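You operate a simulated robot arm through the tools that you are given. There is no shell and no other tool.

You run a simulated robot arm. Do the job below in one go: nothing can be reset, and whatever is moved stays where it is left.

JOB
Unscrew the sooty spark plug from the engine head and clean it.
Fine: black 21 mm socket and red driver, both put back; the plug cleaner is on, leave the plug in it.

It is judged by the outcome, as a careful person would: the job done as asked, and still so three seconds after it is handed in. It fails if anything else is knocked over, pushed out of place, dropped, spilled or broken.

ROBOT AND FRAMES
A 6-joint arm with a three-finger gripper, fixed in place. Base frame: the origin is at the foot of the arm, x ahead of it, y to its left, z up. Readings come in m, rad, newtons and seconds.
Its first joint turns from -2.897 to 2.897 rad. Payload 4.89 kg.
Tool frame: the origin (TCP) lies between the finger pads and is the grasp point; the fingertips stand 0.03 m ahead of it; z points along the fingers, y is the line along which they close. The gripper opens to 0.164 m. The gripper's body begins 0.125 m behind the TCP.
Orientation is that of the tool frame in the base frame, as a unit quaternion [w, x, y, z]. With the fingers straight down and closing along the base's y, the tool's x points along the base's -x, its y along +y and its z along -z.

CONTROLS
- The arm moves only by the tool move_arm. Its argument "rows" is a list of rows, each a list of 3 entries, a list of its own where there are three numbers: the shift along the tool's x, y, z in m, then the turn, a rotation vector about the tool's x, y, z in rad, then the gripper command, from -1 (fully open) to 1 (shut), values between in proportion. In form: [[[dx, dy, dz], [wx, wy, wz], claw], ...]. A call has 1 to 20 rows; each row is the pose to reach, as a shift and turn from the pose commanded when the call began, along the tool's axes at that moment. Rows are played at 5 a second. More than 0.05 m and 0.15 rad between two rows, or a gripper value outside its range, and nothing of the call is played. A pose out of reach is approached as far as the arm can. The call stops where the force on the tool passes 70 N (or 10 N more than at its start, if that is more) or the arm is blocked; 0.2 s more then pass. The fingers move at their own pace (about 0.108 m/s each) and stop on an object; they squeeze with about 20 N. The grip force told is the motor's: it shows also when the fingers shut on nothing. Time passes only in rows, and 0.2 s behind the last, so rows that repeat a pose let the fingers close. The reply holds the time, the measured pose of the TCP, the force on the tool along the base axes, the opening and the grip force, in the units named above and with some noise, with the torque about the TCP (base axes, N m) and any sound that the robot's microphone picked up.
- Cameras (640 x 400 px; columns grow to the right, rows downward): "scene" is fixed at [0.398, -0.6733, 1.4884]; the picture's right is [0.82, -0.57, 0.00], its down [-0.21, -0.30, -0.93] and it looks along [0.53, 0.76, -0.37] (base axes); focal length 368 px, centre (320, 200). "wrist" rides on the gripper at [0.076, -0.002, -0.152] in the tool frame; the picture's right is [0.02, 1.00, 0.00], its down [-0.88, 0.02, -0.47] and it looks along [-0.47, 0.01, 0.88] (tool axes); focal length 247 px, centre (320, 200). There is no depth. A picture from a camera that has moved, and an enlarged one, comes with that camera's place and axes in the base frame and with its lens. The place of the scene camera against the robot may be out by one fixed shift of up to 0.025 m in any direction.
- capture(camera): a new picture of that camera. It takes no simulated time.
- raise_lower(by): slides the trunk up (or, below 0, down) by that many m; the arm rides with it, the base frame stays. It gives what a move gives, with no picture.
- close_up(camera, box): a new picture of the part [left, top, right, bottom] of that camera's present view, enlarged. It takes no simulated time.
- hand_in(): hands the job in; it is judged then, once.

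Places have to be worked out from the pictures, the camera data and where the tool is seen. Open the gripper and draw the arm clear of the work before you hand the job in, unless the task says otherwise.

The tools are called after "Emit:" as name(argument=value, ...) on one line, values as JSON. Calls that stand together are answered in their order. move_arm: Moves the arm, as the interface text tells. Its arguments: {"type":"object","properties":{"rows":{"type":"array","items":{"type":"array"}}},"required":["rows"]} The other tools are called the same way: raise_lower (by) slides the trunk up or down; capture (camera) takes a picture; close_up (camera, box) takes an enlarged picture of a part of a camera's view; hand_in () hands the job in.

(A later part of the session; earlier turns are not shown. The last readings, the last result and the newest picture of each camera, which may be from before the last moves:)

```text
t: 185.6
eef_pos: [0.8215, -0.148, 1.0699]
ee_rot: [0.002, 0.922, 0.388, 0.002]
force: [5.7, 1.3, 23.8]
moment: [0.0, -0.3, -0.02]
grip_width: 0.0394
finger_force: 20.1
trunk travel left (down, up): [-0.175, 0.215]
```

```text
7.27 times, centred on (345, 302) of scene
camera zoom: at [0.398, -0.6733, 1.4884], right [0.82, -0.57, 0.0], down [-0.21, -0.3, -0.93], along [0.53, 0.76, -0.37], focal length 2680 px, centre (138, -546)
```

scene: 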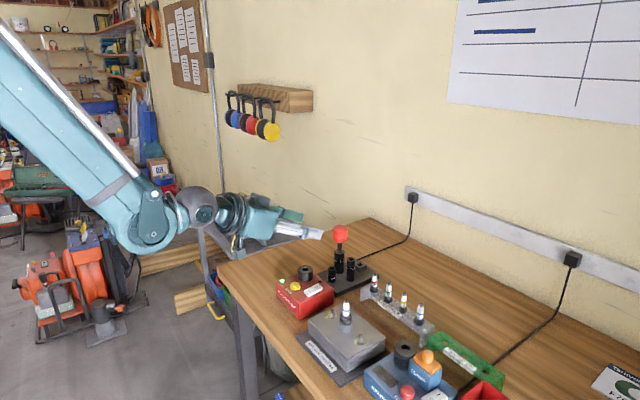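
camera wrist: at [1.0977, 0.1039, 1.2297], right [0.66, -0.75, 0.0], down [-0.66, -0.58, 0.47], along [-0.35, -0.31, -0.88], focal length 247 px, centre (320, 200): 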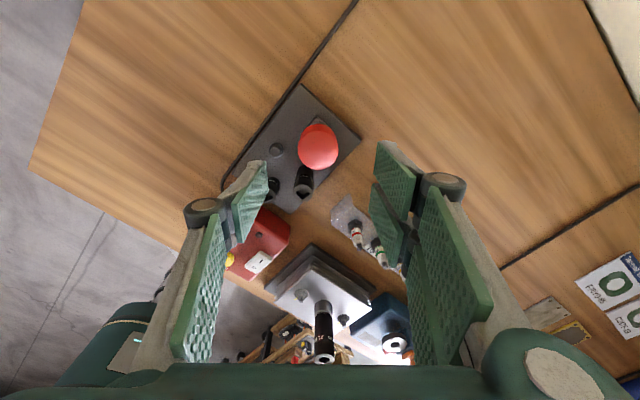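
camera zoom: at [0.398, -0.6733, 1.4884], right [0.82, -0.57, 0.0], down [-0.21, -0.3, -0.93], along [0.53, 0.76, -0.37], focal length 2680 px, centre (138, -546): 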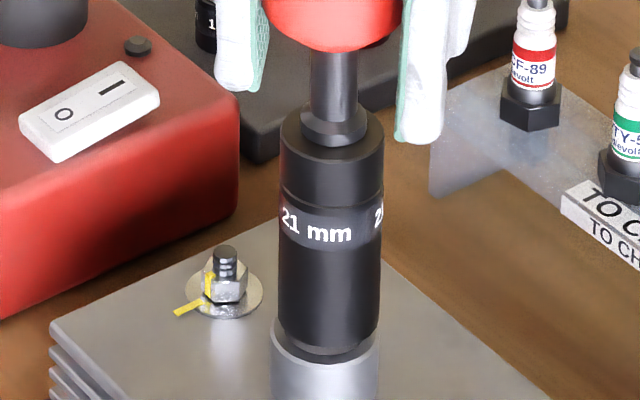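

The driver is fully seated in the socket on the plug. I'll ease the push to about 12 N and turn counter-clockwise, watching the torque and listening.

Emit:
move_arm(rows=[[[0, 0, -0.001], [0, 0, -0.03], 1], [[0, 0, -0.0015], [0, 0, -0.08], 1], [[0, 0, -0.0015], [0, 0, -0.14], 1], [[0, 0, -0.0015], [0, 0, -0.2], 1], [[0, 0, -0.0015], [0, 0, -0.26], 1], [[0, 0, -0.0015], [0, 0, -0.32], 1], [[0, 0, -0.0015], [0, 0, -0.38], 1], [[0, 0, -0.0015], [0, 0, -0.44], 1], [[0, 0, -0.0015], [0, 0, -0.5], 1], [[0, 0, -0.0015], [0, 0, -0.5], 1]])

Emit:
close_up(camera="scene", box=[325, 275, 365, 330])

```text
t: 187.8
eef_pos: [0.8208, -0.148, 1.0718]
ee_rot: [0.002, 0.798, 0.603, 0.0]
force: [-0.7, 0.3, 0.0]
moment: [0.01, 0.04, 0.0]
grip_width: 0.0394
finger_force: 20.1
trunk travel left (down, up): [-0.175, 0.215]
```

```text
7.27 times, centred on (345, 302) of scene
camera zoom: at [0.398, -0.6733, 1.4884], right [0.82, -0.57, 0.0], down [-0.21, -0.3, -0.93], along [0.53, 0.76, -0.37], focal length 2680 px, centre (138, -546)
```

zoom: 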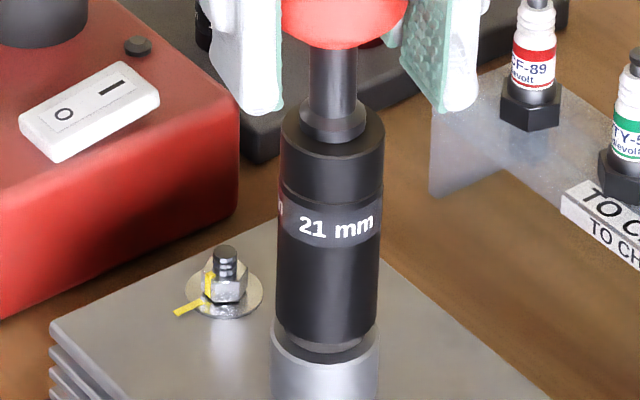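

The socket turns with the driver but the torque is zero, with hardly any push on it. I'll keep about 15 N of push while turning further and look closely at the seat.

Emit:
move_arm(rows=[[[0, 0, 0.001], [0, 0, 0], 1], [[0, 0, 0.0022], [0, 0, -0.03], 1], [[0, 0, 0.0025], [0, 0, -0.08], 1], [[0, 0, 0.0025], [0, 0, -0.14], 1], [[0, 0, 0.0025], [0, 0, -0.2], 1], [[0, 0, 0.0025], [0, 0, -0.26], 1], [[0, 0, 0.0025], [0, 0, -0.32], 1], [[0, 0, 0.0025], [0, 0, -0.38], 1], [[0, 0, 0.0025], [0, 0, -0.44], 1], [[0, 0, 0.0025], [0, 0, -0.5], 1], [[0, 0, 0.0025], [0, 0, -0.56], 1], [[0, 0, 0.0025], [0, 0, -0.62], 1], [[0, 0, 0.0025], [0, 0, -0.68], 1], [[0, 0, 0.0025], [0, 0, -0.74], 1], [[0, 0, 0.0025], [0, 0, -0.8], 1]])

Emit:
close_up(camera="scene", box=[330, 300, 360, 330])

Emit:
close_up(camera="scene", box=[325, 275, 365, 330])

```text
t: 191.0
eef_pos: [0.8199, -0.1465, 1.0699]
ee_rot: [0.002, 0.499, 0.867, 0.0]
force: [1.3, 0.7, 25.0]
moment: [0.01, -0.05, 0.01]
grip_width: 0.0394
finger_force: 20.2
trunk travel left (down, up): [-0.175, 0.215]
```

```text
13.33 times, centred on (345, 315) of scene
camera zoom: at [0.398, -0.6733, 1.4884], right [0.82, -0.57, 0.0], down [-0.21, -0.3, -0.93], along [0.53, 0.76, -0.37], focal length 4912 px, centre (-13, -1333)
```

zoom: 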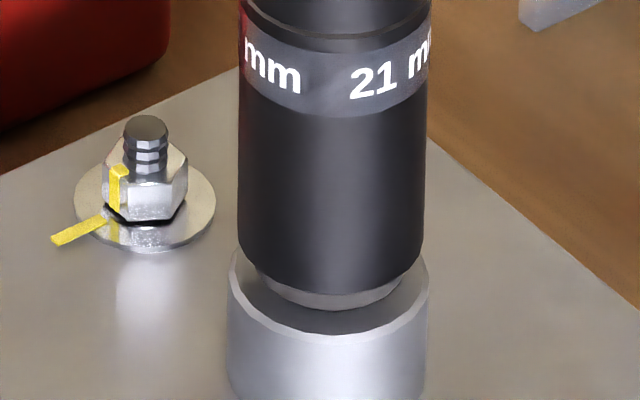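

```text
7.27 times, centred on (345, 302) of scene
camera zoom: at [0.398, -0.6733, 1.4884], right [0.82, -0.57, 0.0], down [-0.21, -0.3, -0.93], along [0.53, 0.76, -0.37], focal length 2680 px, centre (138, -546)
```

zoom: 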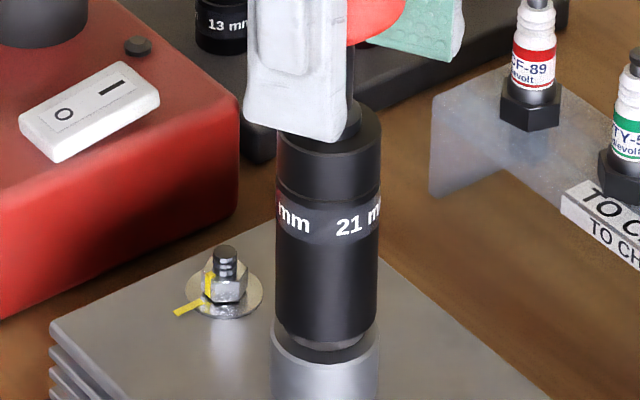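

The socket rim now shows more of the hex beneath it than before, so the plug may be rising. I'll compare closely at the same zooms.

Emit:
close_up(camera="scene", box=[338, 312, 350, 320])

Emit:
close_up(camera="scene", box=[338, 284, 350, 292])

Emit:
close_up(camera="wrist", box=[300, 115, 340, 155])

```text
16.00 times, centred on (344, 316) of scene
camera zoom: at [0.398, -0.6733, 1.4884], right [0.82, -0.57, 0.0], down [-0.21, -0.3, -0.93], along [0.53, 0.76, -0.37], focal length 5895 px, centre (-64, -1656)
```

zoom: 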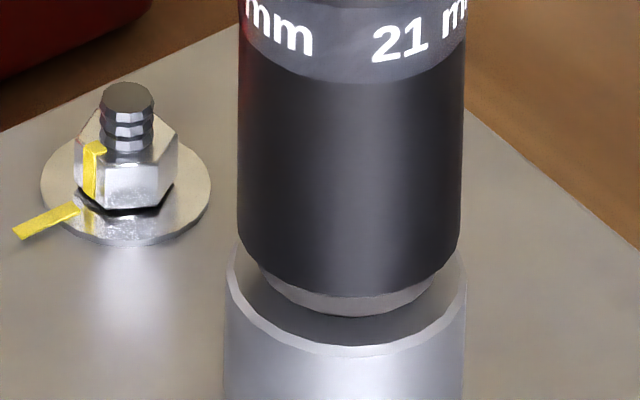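

```text
16.00 times, centred on (344, 288) of scene
camera zoom: at [0.398, -0.6733, 1.4884], right [0.82, -0.57, 0.0], down [-0.21, -0.3, -0.93], along [0.53, 0.76, -0.37], focal length 5895 px, centre (-64, -1208)
```

zoom: 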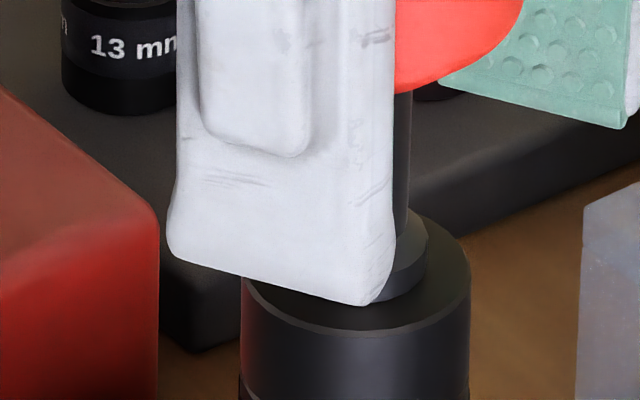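

```text
10.00 times, centred on (320, 135) of wrist
camera zoom: at [0.7806, -0.0804, 1.2216], right [0.85, 0.52, 0.0], down [0.46, -0.75, 0.48], along [0.25, -0.41, -0.88], focal length 2470 px, centre (320, 850)
```

zoom: 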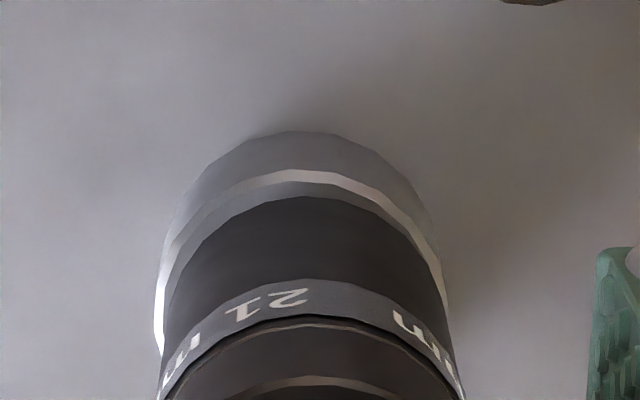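

The rim has risen about 2.7 mm, and the light underside of the plug's hex is visible above the boss. The plug is unscrewing. I'll continue turning, letting the tool rise with it so the handle doesn't slip.

Emit:
move_arm(rows=[[[0, 0, -0.001], [0, 0, -0.03], 1], [[0, 0, -0.0017], [0, 0, -0.09], 1], [[0, 0, -0.0019], [0, 0, -0.16], 1], [[0, 0, -0.0021], [0, 0, -0.23], 1], [[0, 0, -0.0023], [0, 0, -0.3], 1], [[0, 0, -0.0025], [0, 0, -0.37], 1], [[0, 0, -0.0027], [0, 0, -0.44], 1], [[0, 0, -0.0029], [0, 0, -0.51], 1], [[0, 0, -0.003], [0, 0, -0.58], 1], [[0, 0, -0.0032], [0, 0, -0.65], 1], [[0, 0, -0.0034], [0, 0, -0.72], 1], [[0, 0, -0.0035], [0, 0, -0.79], 1], [[0, 0, -0.0037], [0, 0, -0.86], 1], [[0, 0, -0.0039], [0, 0, -0.93], 1], [[0, 0, -0.004], [0, 0, -1.0], 1]])

Emit:
close_up(camera="scene", box=[338, 312, 350, 320])

Emit:
close_up(camera="scene", box=[325, 265, 365, 320])

```text
t: 194.2
eef_pos: [0.8205, -0.1476, 1.0727]
ee_rot: [0.002, 0.022, 1.0, -0.001]
force: [0.8, 0.8, -1.1]
moment: [-0.02, -0.02, 0.0]
grip_width: 0.0392
finger_force: 20.0
trunk travel left (down, up): [-0.175, 0.215]
```

```text
16.00 times, centred on (344, 316) of scene
camera zoom: at [0.398, -0.6733, 1.4884], right [0.82, -0.57, 0.0], down [-0.21, -0.3, -0.93], along [0.53, 0.76, -0.37], focal length 5895 px, centre (-64, -1656)
```

zoom: 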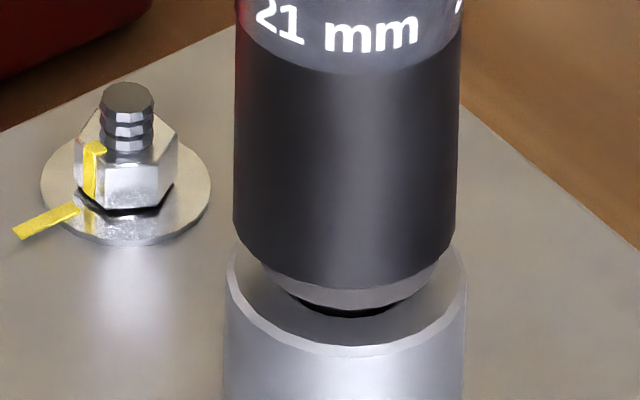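

```text
7.27 times, centred on (345, 292) of scene
camera zoom: at [0.398, -0.6733, 1.4884], right [0.82, -0.57, 0.0], down [-0.21, -0.3, -0.93], along [0.53, 0.76, -0.37], focal length 2680 px, centre (138, -473)
```

zoom: 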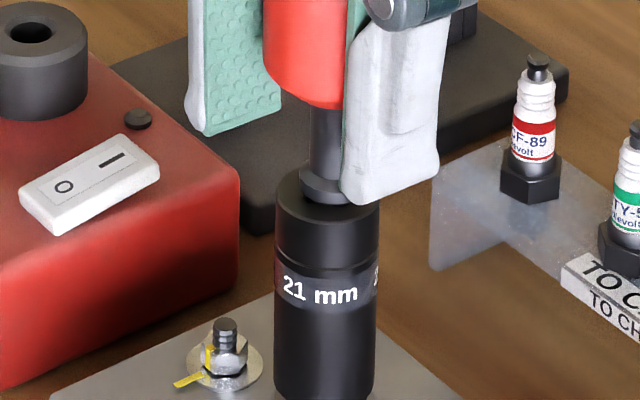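

The plug keeps rising: its gasket and dark thread are now visible above the boss. I'll keep turning another 2 rad, rising about 1.3 mm per rad.

Emit:
move_arm(rows=[[[0, 0, 0.0003], [0, 0, -0.05], 1], [[0, 0, 0.0002], [0, 0, -0.15], 1], [[0, 0, 0.0001], [0, 0, -0.25], 1], [[0, 0, 0], [0, 0, -0.35], 1], [[0, 0, -0.0001], [0, 0, -0.45], 1], [[0, 0, -0.0003], [0, 0, -0.55], 1], [[0, 0, -0.0004], [0, 0, -0.65], 1], [[0, 0, -0.0005], [0, 0, -0.75], 1], [[0, 0, -0.0007], [0, 0, -0.85], 1], [[0, 0, -0.0008], [0, 0, -0.95], 1], [[0, 0, -0.0009], [0, 0, -1.05], 1], [[0, 0, -0.001], [0, 0, -1.15], 1], [[0, 0, -0.0012], [0, 0, -1.25], 1], [[0, 0, -0.0013], [0, 0, -1.35], 1], [[0, 0, -0.0014], [0, 0, -1.45], 1], [[0, 0, -0.0016], [0, 0, -1.55], 1], [[0, 0, -0.0017], [0, 0, -1.65], 1], [[0, 0, -0.0018], [0, 0, -1.75], 1], [[0, 0, -0.002], [0, 0, -1.85], 1], [[0, 0, -0.0022], [0, 0, -2.0], 1]])

Emit:
close_up(camera="scene", box=[338, 312, 350, 320])

Emit:
close_up(camera="scene", box=[325, 265, 365, 320])

```text
t: 198.4
eef_pos: [0.8209, -0.1481, 1.0753]
ee_rot: [0.001, 0.829, -0.559, 0.002]
force: [-0.4, 0.4, -1.5]
moment: [0.0, 0.0, 0.02]
grip_width: 0.0393
finger_force: 20.6
trunk travel left (down, up): [-0.175, 0.215]
```

```text
16.00 times, centred on (344, 316) of scene
camera zoom: at [0.398, -0.6733, 1.4884], right [0.82, -0.57, 0.0], down [-0.21, -0.3, -0.93], along [0.53, 0.76, -0.37], focal length 5895 px, centre (-64, -1656)
```

zoom: 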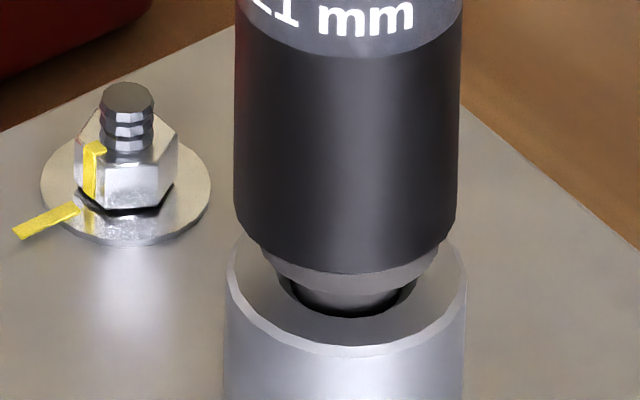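

```text
7.27 times, centred on (345, 292) of scene
camera zoom: at [0.398, -0.6733, 1.4884], right [0.82, -0.57, 0.0], down [-0.21, -0.3, -0.93], along [0.53, 0.76, -0.37], focal length 2680 px, centre (138, -473)
```

zoom: 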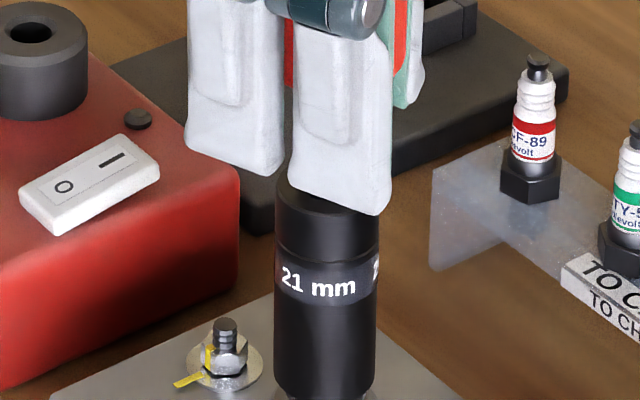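

The thread is clearly backing out of the boss. I'll turn on another 0.9 rad, following it up by about 1.2 mm.

Emit:
move_arm(rows=[[[0, 0, 0.0002], [0, 0, -0.05], 1], [[0, 0, 0.0001], [0, 0, -0.15], 1], [[0, 0, 0], [0, 0, -0.25], 1], [[0, 0, -0.0002], [0, 0, -0.35], 1], [[0, 0, -0.0004], [0, 0, -0.45], 1], [[0, 0, -0.0005], [0, 0, -0.55], 1], [[0, 0, -0.0007], [0, 0, -0.65], 1], [[0, 0, -0.0008], [0, 0, -0.75], 1], [[0, 0, -0.001], [0, 0, -0.85], 1], [[0, 0, -0.0011], [0, 0, -0.9], 1], [[0, 0, -0.0011], [0, 0, -0.9], 1]])

Emit:
close_up(camera="scene", box=[338, 312, 350, 320])

Emit:
close_up(camera="scene", box=[325, 255, 375, 320])

```text
t: 200.8
eef_pos: [0.823, -0.14, 1.0762]
ee_rot: [0.004, 0.989, -0.15, 0.002]
force: [-5.4, -15.8, 2.7]
moment: [-0.81, 0.26, 0.03]
grip_width: 0.0399
finger_force: 20.1
out of reach, approached as far as the arm can: row 10, 11
trunk travel left (down, up): [-0.175, 0.215]
```

```text
16.00 times, centred on (344, 316) of scene
camera zoom: at [0.398, -0.6733, 1.4884], right [0.82, -0.57, 0.0], down [-0.21, -0.3, -0.93], along [0.53, 0.76, -0.37], focal length 5895 px, centre (-64, -1656)
```

zoom: 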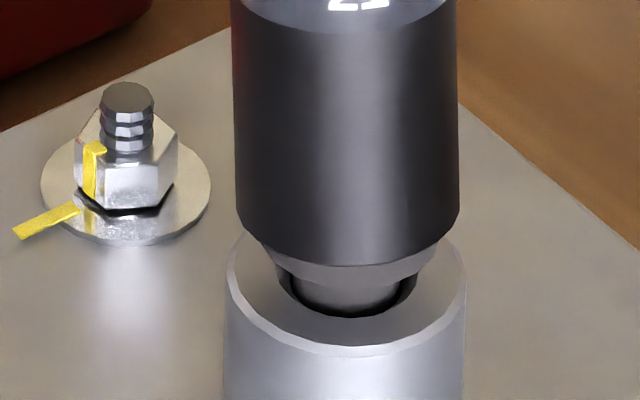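

```text
6.15 times, centred on (350, 288) of scene
camera zoom: at [0.398, -0.6733, 1.4884], right [0.82, -0.57, 0.0], down [-0.21, -0.3, -0.93], along [0.53, 0.76, -0.37], focal length 2267 px, centre (135, -338)
```

zoom: 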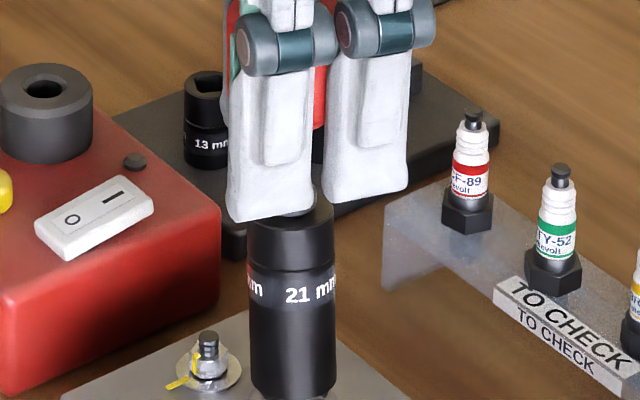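

I've hit the wrist's yaw limit at about 163°, which pulled the tool 8 mm sideways. I'll back off 0.15 rad to relieve that, then release the driver to re-grip.

Emit:
move_arm(rows=[[[0, 0, 0], [0, 0, 0.05], 1], [[0, 0, 0], [0, 0, 0.1], 1], [[0, 0, 0], [0, 0, 0.15], 1], [[0, 0, 0], [0, 0, 0.15], 1], [[0, 0, 0], [0, 0, 0.15], 1]])

Emit:
close_up(camera="scene", box=[325, 255, 375, 320])

```text
t: 202.0
eef_pos: [0.8239, -0.1395, 1.0769]
ee_rot: [0.0, 0.976, -0.216, 0.002]
force: [-4.7, -9.6, -5.5]
moment: [-0.53, 0.27, -0.02]
grip_width: 0.0404
finger_force: 20.4
trunk travel left (down, up): [-0.175, 0.215]
```

```text
6.15 times, centred on (350, 288) of scene
camera zoom: at [0.398, -0.6733, 1.4884], right [0.82, -0.57, 0.0], down [-0.21, -0.3, -0.93], along [0.53, 0.76, -0.37], focal length 2267 px, centre (135, -338)
```

zoom: 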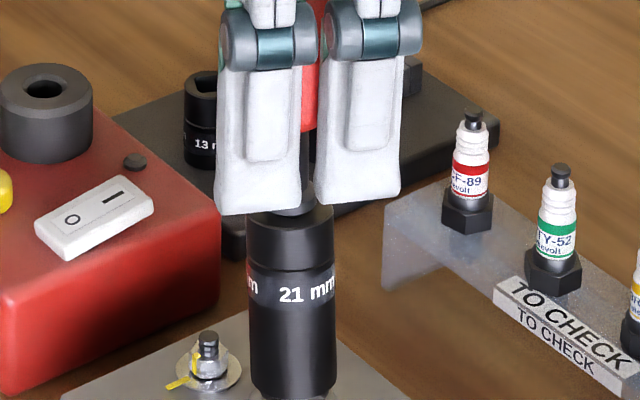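

The pose stayed offset, so I'll slide back the 9 mm along tool y to the plug axis before releasing.

Emit:
move_arm(rows=[[[0.0002, 0.002, 0], [0, 0, 0], 1], [[0.0004, 0.004, 0], [0, 0, 0], 1], [[0.0006, 0.006, 0], [0, 0, 0], 1], [[0.0008, 0.008, 0], [0, 0, 0], 1], [[0.0009, 0.009, 0], [0, 0, 0], 1], [[0.0009, 0.009, 0], [0, 0, 0], 1]])

Emit:
close_up(camera="scene", box=[325, 255, 375, 320])

```text
t: 203.4
eef_pos: [0.8213, -0.145, 1.0763]
ee_rot: [0.001, 0.976, -0.217, 0.001]
force: [-0.3, 0.3, -1.5]
moment: [0.05, 0.01, -0.02]
grip_width: 0.0395
finger_force: 20.9
trunk travel left (down, up): [-0.175, 0.215]
```

```text
6.15 times, centred on (350, 288) of scene
camera zoom: at [0.398, -0.6733, 1.4884], right [0.82, -0.57, 0.0], down [-0.21, -0.3, -0.93], along [0.53, 0.76, -0.37], focal length 2267 px, centre (135, -338)
```

zoom: 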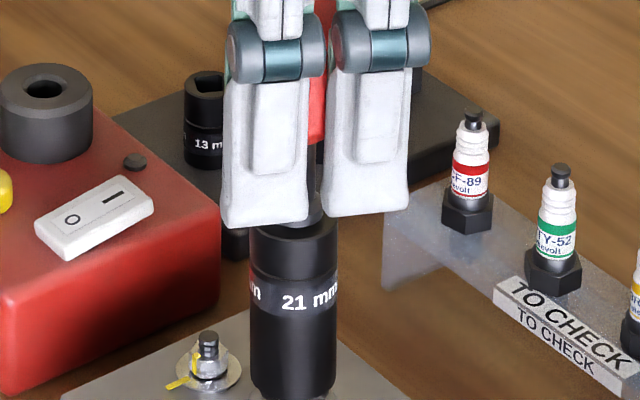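

Forces are zero again. I'll open the fingers and rise above the handle.

Emit:
move_arm(rows=[[[0, 0, 0], [0, 0, 0], 0.48], [[0, 0, 0], [0, 0, 0], 0.35], [[0, 0, 0], [0, 0, 0], 0.15], [[0, 0, 0], [0, 0, 0], 0], [[0, 0, -0.02], [0, 0, 0], 0], [[0, 0, -0.045], [0, 0, 0], 0], [[0, 0, -0.075], [0, 0, 0], 0], [[0, 0, -0.075], [0, 0, 0], 0]])

Emit:
close_up(camera="scene", box=[320, 250, 380, 330])

Emit:
capture(camera="wrist")

```text
t: 205.2
eef_pos: [0.8206, -0.1471, 1.1545]
ee_rot: [0.0, 0.976, -0.217, 0.001]
force: [-0.4, 0.6, -0.4]
moment: [0.0, -0.06, 0.01]
grip_width: 0.0819
finger_force: 0.0
trunk travel left (down, up): [-0.175, 0.215]
```

```text
5.00 times, centred on (350, 290) of scene
camera zoom: at [0.398, -0.6733, 1.4884], right [0.82, -0.57, 0.0], down [-0.21, -0.3, -0.93], along [0.53, 0.76, -0.37], focal length 1842 px, centre (170, -250)
```

zoom: 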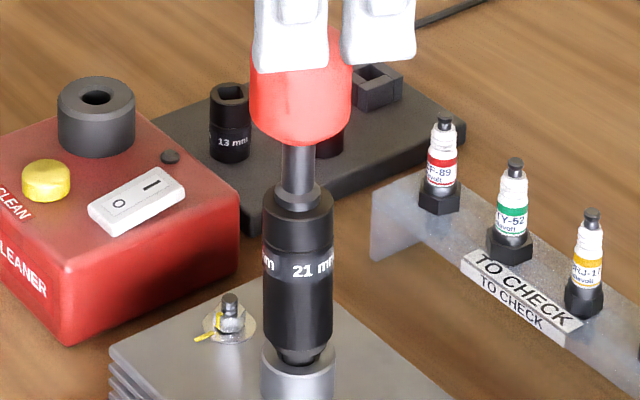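

```text
taken
camera wrist: at [0.8897, -0.176, 1.3046], right [-0.4, -0.91, 0.0], down [-0.81, 0.36, 0.47], along [-0.43, 0.19, -0.88], focal length 247 px, centre (320, 200)
```

wrist: 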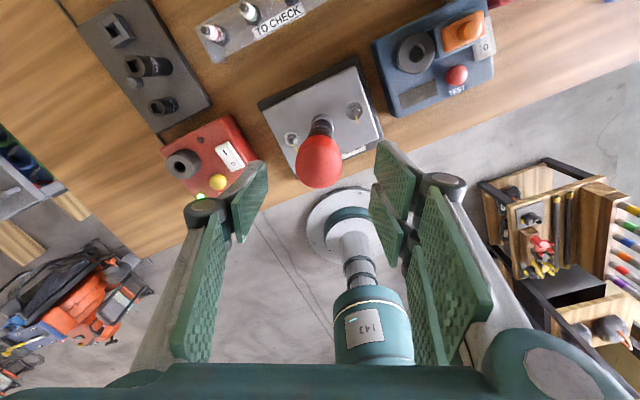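

Driver and socket stand steady on the rising plug. I'll wind the wrist back clockwise to yaw -140° above the handle, in two calls.

Emit:
move_arm(rows=[[[0, 0, 0], [0, 0, 0.14], 0], [[0, 0, 0], [0, 0, 0.28], 0], [[0, 0, 0], [0, 0, 0.42], 0], [[0, 0, 0], [0, 0, 0.56], 0], [[0, 0, 0], [0, 0, 0.7], 0], [[0, 0, 0], [0, 0, 0.84], 0], [[0, 0, 0], [0, 0, 0.98], 0], [[0, 0, 0], [0, 0, 1.12], 0], [[0, 0, 0], [0, 0, 1.26], 0], [[0, 0, 0], [0, 0, 1.4], 0], [[0, 0, 0], [0, 0, 1.54], 0], [[0, 0, 0], [0, 0, 1.68], 0], [[0, 0, 0], [0, 0, 1.82], 0], [[0, 0, 0], [0, 0, 1.96], 0], [[0, 0, 0], [0, 0, 2.1], 0], [[0, 0, 0], [0, 0, 2.24], 0], [[0, 0, 0], [0, 0, 2.38], 0], [[0, 0, 0], [0, 0, 2.52], 0], [[0, 0, 0], [0, 0, 2.6], 0]])

Emit:
move_arm(rows=[[[0, 0, 0], [0, 0, 0.14], 0], [[0, 0, 0], [0, 0, 0.28], 0], [[0, 0, 0], [0, 0, 0.42], 0], [[0, 0, 0], [0, 0, 0.56], 0], [[0, 0, 0], [0, 0, 0.7], 0], [[0, 0, 0], [0, 0, 0.84], 0], [[0, 0, 0], [0, 0, 0.98], 0], [[0, 0, 0], [0, 0, 1.12], 0], [[0, 0, 0], [0, 0, 1.26], 0], [[0, 0, 0], [0, 0, 1.4], 0], [[0, 0, 0], [0, 0, 1.54], 0], [[0, 0, 0], [0, 0, 1.68], 0], [[0, 0, 0], [0, 0, 1.82], 0], [[0, 0, 0], [0, 0, 1.96], 0], [[0, 0, 0], [0, 0, 2.1], 0], [[0, 0, 0], [0, 0, 2.24], 0], [[0, 0, 0], [0, 0, 2.38], 0], [[0, 0, 0], [0, 0, 2.5], 0], [[0, 0, 0], [0, 0, 2.5], 0]])

Emit:
capture(camera="wrist")

Emit:
close_up(camera="wrist", box=[270, 110, 370, 220])

```text
t: 209.2
eef_pos: [0.8194, -0.1444, 1.1513]
ee_rot: [0.002, -0.052, 0.999, -0.001]
force: [0.5, 0.1, 0.7]
moment: [-0.02, -0.05, -0.03]
grip_width: 0.0821
finger_force: 0.1
trunk travel left (down, up): [-0.175, 0.215]
```

```text
t: 213.2
eef_pos: [0.8211, -0.1462, 1.1508]
ee_rot: [0.001, 0.932, 0.363, 0.0]
force: [-0.4, 1.0, 0.0]
moment: [0.0, -0.01, 0.0]
grip_width: 0.0822
finger_force: 0.2
trunk travel left (down, up): [-0.175, 0.215]
```

```text
taken
camera wrist: at [0.8756, -0.0918, 1.3033], right [0.69, -0.72, 0.0], down [-0.64, -0.61, 0.47], along [-0.34, -0.33, -0.88], focal length 247 px, centre (320, 200)
```

wrist: 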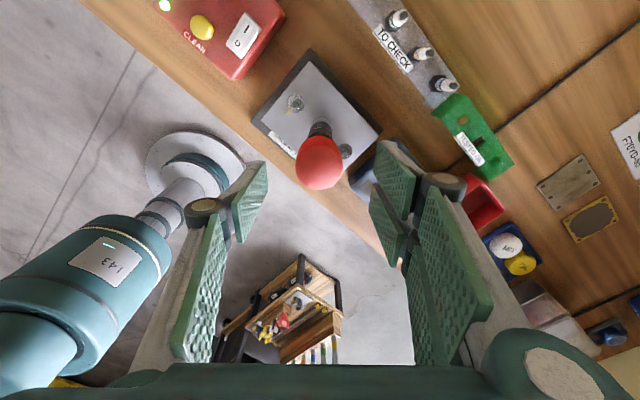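

```text
3.64 times, centred on (320, 165) of wrist
camera zoom: at [0.8756, -0.0918, 1.3033], right [0.69, -0.72, 0.0], down [-0.64, -0.61, 0.47], along [-0.34, -0.33, -0.88], focal length 898 px, centre (320, 327)
```

zoom: 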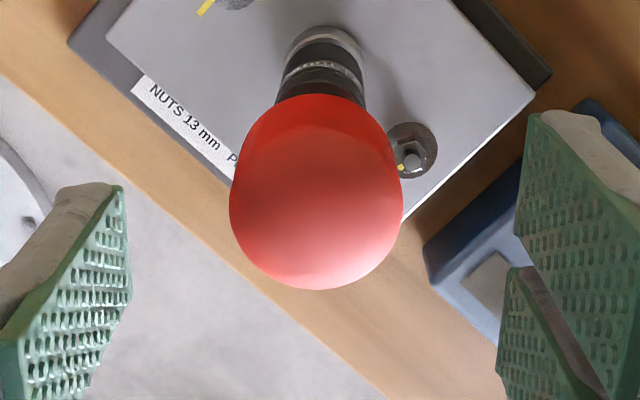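

The handle is within 1.5 mm of centre. I'll correct, descend to mid-handle (z≈1.078) and close.

Emit:
move_arm(rows=[[[0.001, -0.0014, 0.02], [0, 0, 0], 0], [[0.001, -0.0014, 0.045], [0, 0, 0], 0], [[0.001, -0.0014, 0.073], [0, 0, 0], 0], [[0.001, -0.0014, 0.073], [0, 0, 0], 0]])

Emit:
close_up(camera="wrist", box=[256, 120, 384, 260])

Emit:
close_up(camera="scene", box=[320, 250, 380, 330])

```text
t: 214.2
eef_pos: [0.8217, -0.1415, 1.0777]
ee_rot: [0.002, 0.932, 0.364, 0.001]
force: [-0.4, -0.2, -0.3]
moment: [0.01, 0.02, 0.02]
grip_width: 0.0818
finger_force: 0.2
trunk travel left (down, up): [-0.175, 0.215]
```

```text
2.86 times, centred on (320, 190) of wrist
camera zoom: at [0.8765, -0.0875, 1.2302], right [0.69, -0.72, 0.0], down [-0.64, -0.61, 0.47], along [-0.34, -0.33, -0.88], focal length 706 px, centre (320, 229)
```

zoom: 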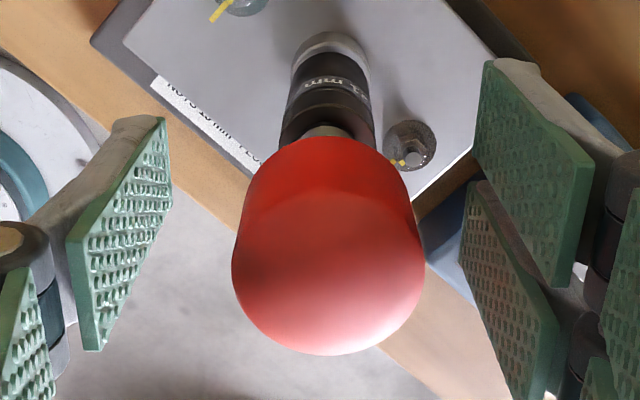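

```text
5.00 times, centred on (350, 290) of scene
camera zoom: at [0.398, -0.6733, 1.4884], right [0.82, -0.57, 0.0], down [-0.21, -0.3, -0.93], along [0.53, 0.76, -0.37], focal length 1842 px, centre (170, -250)
```

zoom: 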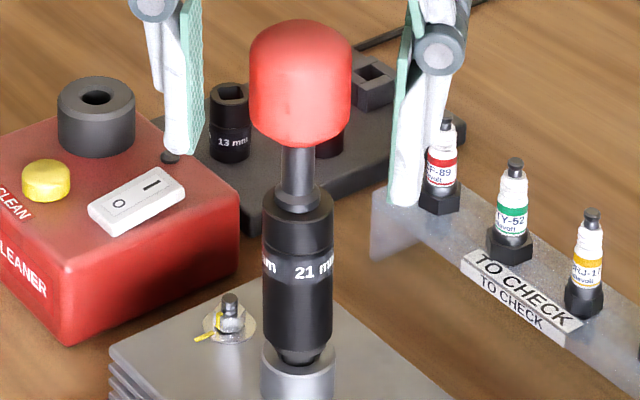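

The arm drifted about 5 mm in +y and the driver leans slightly that way. I'll shift toward the plug axis by about 4 mm and close on the handle.

Emit:
move_arm(rows=[[[-0.0015, 0.0013, 0], [0, 0, 0], 0], [[-0.0031, 0.0026, 0], [0, 0, 0], 0], [[-0.0031, 0.0026, 0], [0, 0, 0], 0.25], [[-0.0031, 0.0026, 0], [0, 0, 0], 0.4], [[-0.0031, 0.0026, 0], [0, 0, 0], 0.5], [[-0.0031, 0.0026, 0], [0, 0, 0], 1], [[-0.0031, 0.0026, 0], [0, 0, 0], 1]])

Emit:
close_up(camera="scene", box=[320, 250, 380, 330])

```text
t: 215.8
eef_pos: [0.8212, -0.1473, 1.0774]
ee_rot: [0.001, 0.931, 0.365, 0.0]
force: [-0.4, 0.4, -0.2]
moment: [0.02, -0.01, -0.02]
grip_width: 0.0396
finger_force: 19.5
trunk travel left (down, up): [-0.175, 0.215]
```

```text
5.00 times, centred on (350, 290) of scene
camera zoom: at [0.398, -0.6733, 1.4884], right [0.82, -0.57, 0.0], down [-0.21, -0.3, -0.93], along [0.53, 0.76, -0.37], focal length 1842 px, centre (170, -250)
```

zoom: 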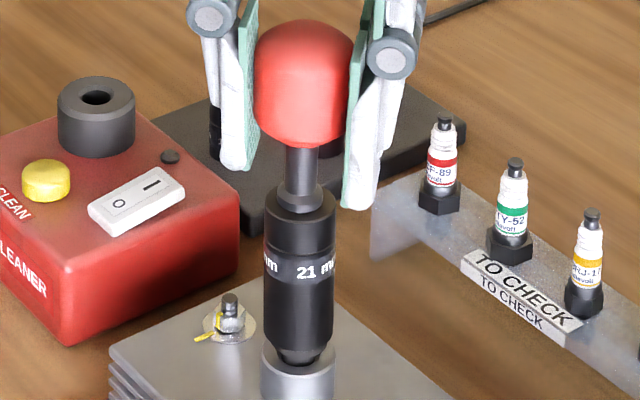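

Gripped with zero side load at the plug axis. I'll turn counter-clockwise 1.95 rad, rising 2.6 mm.

Emit:
move_arm(rows=[[[0, 0, 0.0008], [0, 0, -0.05], 1], [[0, 0, 0.0007], [0, 0, -0.15], 1], [[0, 0, 0.0006], [0, 0, -0.25], 1], [[0, 0, 0.0004], [0, 0, -0.35], 1], [[0, 0, 0.0003], [0, 0, -0.45], 1], [[0, 0, 0.0002], [0, 0, -0.55], 1], [[0, 0, 0.0], [0, 0, -0.65], 1], [[0, 0, -0.0001], [0, 0, -0.75], 1], [[0, 0, -0.0003], [0, 0, -0.85], 1], [[0, 0, -0.0004], [0, 0, -0.95], 1], [[0, 0, -0.0005], [0, 0, -1.05], 1], [[0, 0, -0.0007], [0, 0, -1.15], 1], [[0, 0, -0.0008], [0, 0, -1.25], 1], [[0, 0, -0.001], [0, 0, -1.35], 1], [[0, 0, -0.0011], [0, 0, -1.45], 1], [[0, 0, -0.0012], [0, 0, -1.55], 1], [[0, 0, -0.0014], [0, 0, -1.65], 1], [[0, 0, -0.0015], [0, 0, -1.75], 1], [[0, 0, -0.0017], [0, 0, -1.85], 1], [[0, 0, -0.0018], [0, 0, -1.95], 1]])

Emit:
close_up(camera="scene", box=[338, 310, 350, 318])

Emit:
close_up(camera="scene", box=[320, 250, 380, 330])

```text
t: 220.0
eef_pos: [0.8201, -0.1491, 1.0814]
ee_rot: [0.001, 0.221, 0.975, 0.0]
force: [0.1, -0.1, 1.4]
moment: [-0.01, -0.01, 0.01]
grip_width: 0.0393
finger_force: 20.1
trunk travel left (down, up): [-0.175, 0.215]
```

```text
16.00 times, centred on (344, 314) of scene
camera zoom: at [0.398, -0.6733, 1.4884], right [0.82, -0.57, 0.0], down [-0.21, -0.3, -0.93], along [0.53, 0.76, -0.37], focal length 5895 px, centre (-64, -1624)
```

zoom: 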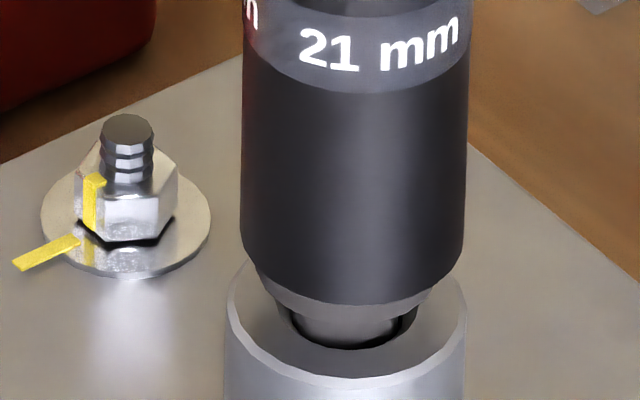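

```text
5.00 times, centred on (350, 290) of scene
camera zoom: at [0.398, -0.6733, 1.4884], right [0.82, -0.57, 0.0], down [-0.21, -0.3, -0.93], along [0.53, 0.76, -0.37], focal length 1842 px, centre (170, -250)
```

zoom: 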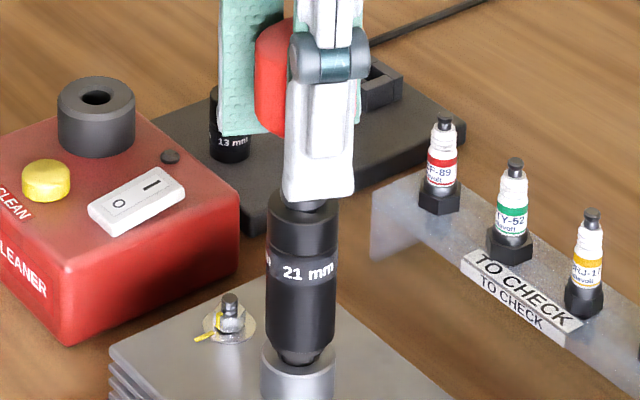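

The rim height didn't increase this time, which may mean the thread has already let go. I'll turn another 2 rad at constant height to be sure.

Emit:
move_arm(rows=[[[0, 0, 0.0005], [0, 0, -0.05], 1], [[0, 0, 0.001], [0, 0, -0.15], 1], [[0, 0, 0.001], [0, 0, -0.25], 1], [[0, 0, 0.001], [0, 0, -0.35], 1], [[0, 0, 0.001], [0, 0, -0.45], 1], [[0, 0, 0.001], [0, 0, -0.55], 1], [[0, 0, 0.001], [0, 0, -0.65], 1], [[0, 0, 0.001], [0, 0, -0.75], 1], [[0, 0, 0.001], [0, 0, -0.85], 1], [[0, 0, 0.001], [0, 0, -0.95], 1], [[0, 0, 0.001], [0, 0, -1.05], 1], [[0, 0, 0.001], [0, 0, -1.15], 1], [[0, 0, 0.001], [0, 0, -1.25], 1], [[0, 0, 0.001], [0, 0, -1.35], 1], [[0, 0, 0.001], [0, 0, -1.45], 1], [[0, 0, 0.001], [0, 0, -1.55], 1], [[0, 0, 0.001], [0, 0, -1.65], 1], [[0, 0, 0.001], [0, 0, -1.75], 1], [[0, 0, 0.001], [0, 0, -1.85], 1], [[0, 0, 0.001], [0, 0, -1.95], 1]])

Emit:
close_up(camera="scene", box=[338, 310, 350, 318])

Emit:
close_up(camera="scene", box=[320, 250, 380, 330])

```text
t: 224.2
eef_pos: [0.8202, -0.1476, 1.0788]
ee_rot: [0.001, -0.684, 0.73, -0.002]
force: [0.7, -0.2, -2.2]
moment: [-0.01, 0.02, -0.02]
grip_width: 0.0392
finger_force: 20.0
trunk travel left (down, up): [-0.175, 0.215]
```

```text
16.00 times, centred on (344, 314) of scene
camera zoom: at [0.398, -0.6733, 1.4884], right [0.82, -0.57, 0.0], down [-0.21, -0.3, -0.93], along [0.53, 0.76, -0.37], focal length 5895 px, centre (-64, -1624)
```

zoom: 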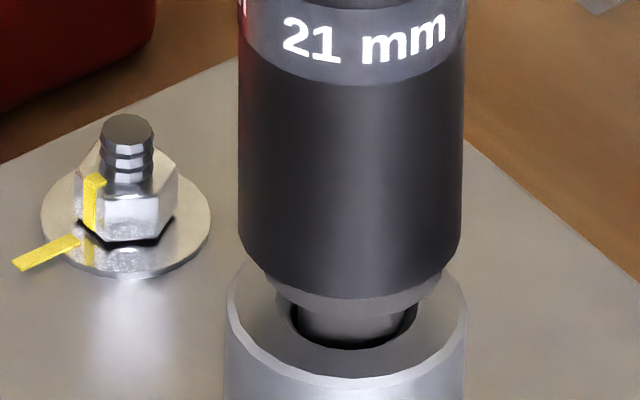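

```text
5.00 times, centred on (350, 290) of scene
camera zoom: at [0.398, -0.6733, 1.4884], right [0.82, -0.57, 0.0], down [-0.21, -0.3, -0.93], along [0.53, 0.76, -0.37], focal length 1842 px, centre (170, -250)
```

zoom: 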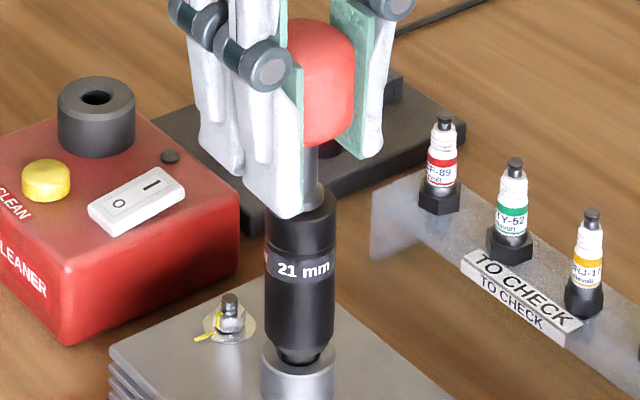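

The plug's hex underside has risen about 7 mm in total and stopped climbing, so the thread should be free. I'll lift the driver straight out slowly and watch what comes with it.

Emit:
move_arm(rows=[[[0, 0, -0.002], [0, 0, 0], 1], [[0, 0, -0.005], [0, 0, 0], 1], [[0, 0, -0.009], [0, 0, 0], 1], [[0, 0, -0.014], [0, 0, 0], 1], [[0, 0, -0.02], [0, 0, 0], 1], [[0, 0, -0.027], [0, 0, 0], 1], [[0, 0, -0.034], [0, 0, 0], 1], [[0, 0, -0.039], [0, 0, 0], 1], [[0, 0, -0.042], [0, 0, 0], 1], [[0, 0, -0.042], [0, 0, 0], 1]])

Emit:
close_up(camera="scene", box=[320, 240, 380, 330])

Emit:
close_up(camera="scene", box=[336, 260, 356, 285])

```text
t: 226.4
eef_pos: [0.8204, -0.1486, 1.1212]
ee_rot: [0.0, -0.683, 0.731, -0.002]
force: [0.2, 0.3, -0.3]
moment: [0.01, -0.03, 0.01]
grip_width: 0.0392
finger_force: 20.5
trunk travel left (down, up): [-0.175, 0.215]
```

```text
4.44 times, centred on (350, 285) of scene
camera zoom: at [0.398, -0.6733, 1.4884], right [0.82, -0.57, 0.0], down [-0.21, -0.3, -0.93], along [0.53, 0.76, -0.37], focal length 1638 px, centre (187, -178)
```

zoom: 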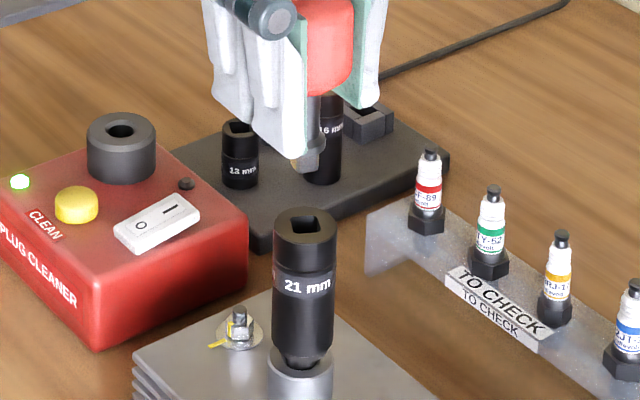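

```text
16.00 times, centred on (346, 272) of scene
camera zoom: at [0.398, -0.6733, 1.4884], right [0.82, -0.57, 0.0], down [-0.21, -0.3, -0.93], along [0.53, 0.76, -0.37], focal length 5895 px, centre (-96, -960)
```

zoom: 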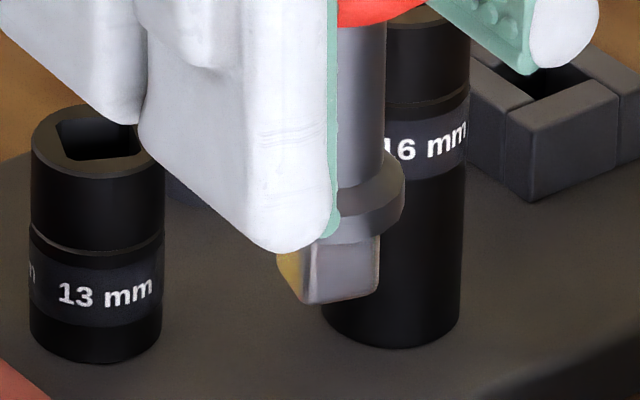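

The driver came out alone and the socket stays on the loosened plug. The drive's square is at about -21°, so turning 69° clockwise lines it up with the holder. I'll carry it there slowly in two stages.

Emit:
move_arm(rows=[[[-0.0011, -0.001, 0], [0, 0, 0.006], 1], [[-0.0039, -0.0037, 0], [0, 0, 0.022], 1], [[-0.0087, -0.0082, 0], [0, 0, 0.048], 1], [[-0.0152, -0.0144, 0], [0, 0, 0.084], 1], [[-0.0228, -0.0215, 0], [0, 0, 0.126], 1], [[-0.0316, -0.0298, 0], [0, 0, 0.174], 1], [[-0.0403, -0.038, 0], [0, 0, 0.222], 1], [[-0.049, -0.0462, 0], [0, 0, 0.27], 1], [[-0.0577, -0.0544, 0], [0, 0, 0.318], 1], [[-0.0664, -0.0626, 0], [0, 0, 0.366], 1], [[-0.0751, -0.0708, 0], [0, 0, 0.414], 1], [[-0.0838, -0.079, 0], [0, 0, 0.462], 1], [[-0.0925, -0.0872, 0], [0, 0, 0.51], 1], [[-0.1001, -0.0944, 0], [0, 0, 0.552], 1], [[-0.1055, -0.0995, 0], [0, 0, 0.582], 1], [[-0.1077, -0.1016, 0], [0, 0, 0.594], 1], [[-0.1088, -0.1026, 0], [0, 0, 0.6], 1], [[-0.1088, -0.1026, 0], [0, 0, 0.6], 1]])

Emit:
move_arm(rows=[[[-0.0015, -0.0002, 0], [0, 0, 0.006], 1], [[-0.0053, -0.0009, 0], [0, 0, 0.022], 1], [[-0.0118, -0.0019, 0], [0, 0, 0.048], 1], [[-0.0207, -0.0033, 0], [0, 0, 0.084], 1], [[-0.031, -0.005, 0], [0, 0, 0.126], 1], [[-0.0428, -0.0069, 0], [0, 0, 0.174], 1], [[-0.0546, -0.0088, 0], [0, 0, 0.222], 1], [[-0.0665, -0.0107, 0], [0, 0, 0.27], 1], [[-0.0783, -0.0126, 0], [0, 0, 0.318], 1], [[-0.0901, -0.0145, 0], [0, 0, 0.366], 1], [[-0.1019, -0.0164, 0], [0, 0, 0.414], 1], [[-0.1137, -0.0182, 0], [0, 0, 0.462], 1], [[-0.1255, -0.0201, 0], [0, 0, 0.51], 1], [[-0.1359, -0.0218, 0], [0, 0, 0.552], 1], [[-0.1433, -0.023, 0], [0, 0, 0.582], 1], [[-0.1462, -0.0235, 0], [0, 0, 0.594], 1], [[-0.1477, -0.0237, 0], [0, 0, 0.604], 1], [[-0.1477, -0.0237, 0], [0, 0, 0.604], 1]])

Emit:
close_up(camera="scene", box=[346, 210, 376, 240])

Emit:
capture(camera="wrist")

```text
t: 230.2
eef_pos: [0.9296, -0.0465, 1.121]
ee_rot: [0.001, -0.437, 0.9, -0.001]
force: [0.4, -0.7, -1.5]
moment: [0.01, 0.01, -0.02]
grip_width: 0.0396
finger_force: 19.3
trunk travel left (down, up): [-0.175, 0.215]
```

```text
t: 234.0
eef_pos: [1.0404, 0.054, 1.1197]
ee_rot: [0.002, -0.15, 0.989, -0.002]
force: [-0.5, 0.5, -1.2]
moment: [-0.01, 0.04, 0.0]
grip_width: 0.0392
finger_force: 20.0
trunk travel left (down, up): [-0.175, 0.215]
```

```text
13.33 times, centred on (361, 225) of scene
camera zoom: at [0.398, -0.6733, 1.4884], right [0.82, -0.57, 0.0], down [-0.21, -0.3, -0.93], along [0.53, 0.76, -0.37], focal length 4912 px, centre (-227, -133)
```

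zoom: 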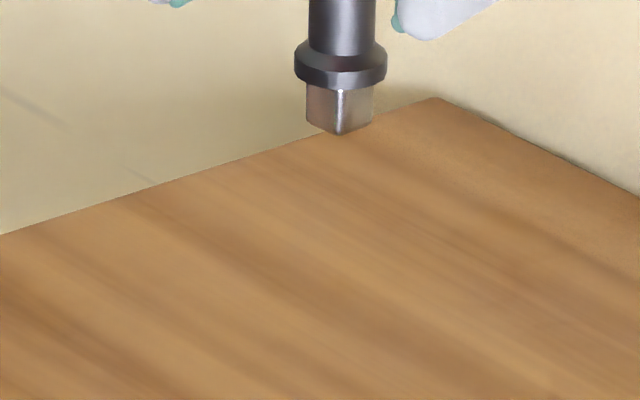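

```text
taken
camera wrist: at [0.9668, 0.0311, 1.2724], right [-0.32, 0.95, 0.0], down [0.83, 0.28, 0.48], along [0.45, 0.15, -0.88], focal length 247 px, centre (320, 200)
```

wrist: 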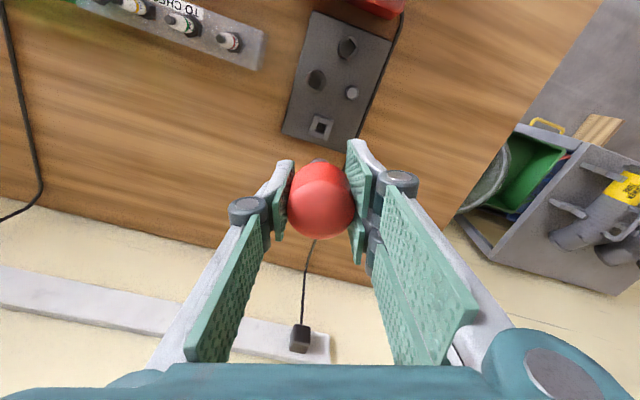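

The driver is over the holder, 0.3 mm off sideways and about 6° off in turn. I'll turn 6° clockwise and lower to about 10 mm above the holder.

Emit:
move_arm(rows=[[[0, 0, 0.003], [0, 0, 0.02], 1], [[0, 0, 0.009], [0, 0, 0.05], 1], [[0, 0, 0.018], [0, 0, 0.08], 1], [[0, 0, 0.029], [0, 0, 0.11], 1], [[0, 0, 0.041], [0, 0, 0.11], 1], [[0, 0, 0.053], [0, 0, 0.11], 1], [[0, 0, 0.065], [0, 0, 0.11], 1], [[0, 0, 0.077], [0, 0, 0.11], 1], [[0, 0, 0.089], [0, 0, 0.11], 1], [[0, 0, 0.101], [0, 0, 0.11], 1], [[0, 0, 0.113], [0, 0, 0.11], 1], [[0, 0, 0.124], [0, 0, 0.11], 1], [[0, 0, 0.133], [0, 0, 0.11], 1], [[0, 0, 0.138], [0, 0, 0.11], 1], [[0, 0, 0.138], [0, 0, 0.11], 1]])

Emit:
close_up(camera="scene", box=[346, 248, 376, 273])

Emit:
close_up(camera="wrist", box=[270, 110, 370, 240])

```text
t: 237.2
eef_pos: [1.0394, 0.0544, 0.9841]
ee_rot: [0.001, -0.095, 0.996, -0.002]
force: [-0.5, -0.1, -1.7]
moment: [0.01, 0.0, -0.01]
grip_width: 0.0392
finger_force: 20.1
trunk travel left (down, up): [-0.175, 0.215]
```

```text
16.00 times, centred on (361, 260) of scene
camera zoom: at [0.398, -0.6733, 1.4884], right [0.82, -0.57, 0.0], down [-0.21, -0.3, -0.93], along [0.53, 0.76, -0.37], focal length 5895 px, centre (-336, -768)
```

zoom: 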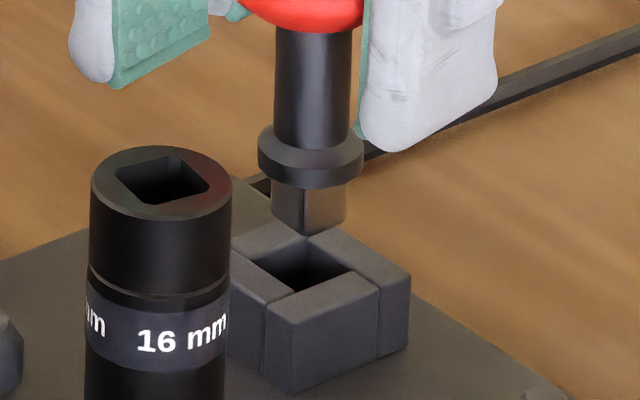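

```text
3.08 times, centred on (320, 175) of wrist
camera zoom: at [0.9643, 0.0395, 1.1347], right [-0.21, 0.98, 0.0], down [0.86, 0.19, 0.48], along [0.47, 0.1, -0.88], focal length 760 px, centre (320, 277)
```

zoom: 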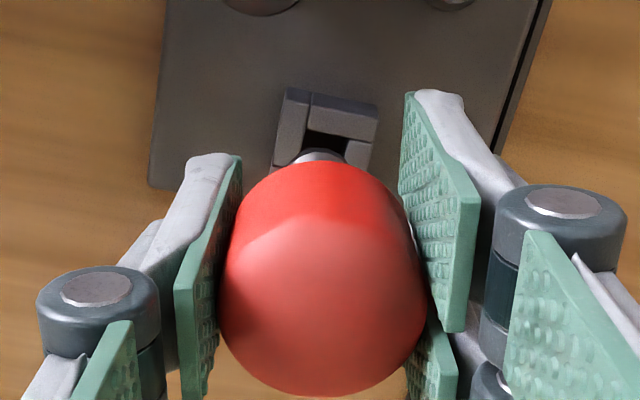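

Everything lines up: the angle matches the holder and the sideways error is near zero. I'll lower 8 mm and check.

Emit:
move_arm(rows=[[[0, 0, 0.002], [0, 0, 0], 1], [[0, 0, 0.004], [0, 0, 0], 1], [[0, 0, 0.006], [0, 0, 0], 1], [[0, 0, 0.008], [0, 0, 0], 1], [[0, 0, 0.009], [0, 0, 0], 1], [[0, 0, 0.009], [0, 0, 0], 1]])

Emit:
close_up(camera="scene", box=[346, 250, 376, 275])

```text
t: 238.6
eef_pos: [1.0385, 0.0547, 0.9743]
ee_rot: [0.002, -0.094, 0.996, -0.001]
force: [0.1, 0.5, -2.3]
moment: [-0.01, 0.03, 0.0]
grip_width: 0.0393
finger_force: 20.2
trunk travel left (down, up): [-0.175, 0.215]
```

```text
16.00 times, centred on (361, 262) of scene
camera zoom: at [0.398, -0.6733, 1.4884], right [0.82, -0.57, 0.0], down [-0.21, -0.3, -0.93], along [0.53, 0.76, -0.37], focal length 5895 px, centre (-336, -800)
```

zoom: 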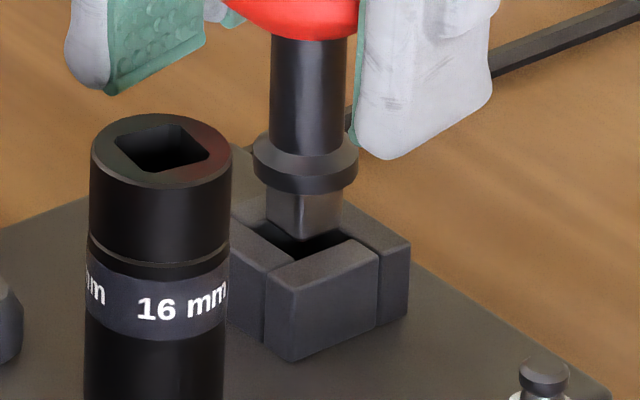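

The tip is about 2 mm above the hole and 0.4 mm left. I'll correct and lower 5 mm.

Emit:
move_arm(rows=[[[-0.0002, -0.0003, 0], [0, 0, 0], 1], [[-0.0002, -0.0003, 0.001], [0, 0, 0], 1], [[-0.0002, -0.0003, 0.002], [0, 0, 0], 1], [[-0.0002, -0.0003, 0.003], [0, 0, 0], 1], [[-0.0002, -0.0003, 0.004], [0, 0, 0], 1], [[-0.0002, -0.0003, 0.005], [0, 0, 0], 1], [[-0.0002, -0.0003, 0.005], [0, 0, 0], 1]])

Emit:
close_up(camera="scene", box=[346, 250, 376, 275])

```text
t: 240.2
eef_pos: [1.0403, 0.0536, 0.971]
ee_rot: [0.001, -0.095, 0.995, -0.001]
force: [-0.9, -0.2, -2.3]
moment: [0.03, -0.02, -0.06]
grip_width: 0.0396
finger_force: 20.0
trunk travel left (down, up): [-0.175, 0.215]
```

```text
16.00 times, centred on (361, 262) of scene
camera zoom: at [0.398, -0.6733, 1.4884], right [0.82, -0.57, 0.0], down [-0.21, -0.3, -0.93], along [0.53, 0.76, -0.37], focal length 5895 px, centre (-336, -800)
```

zoom: 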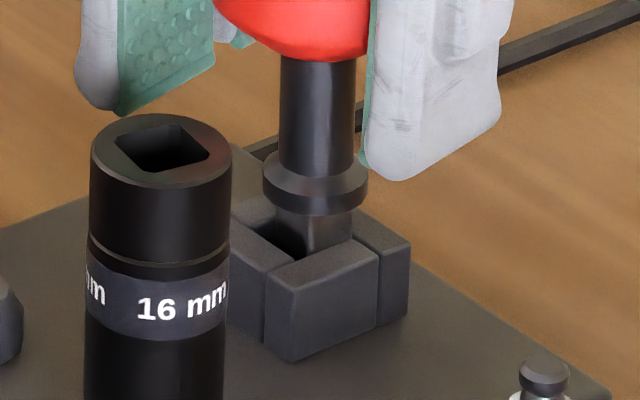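

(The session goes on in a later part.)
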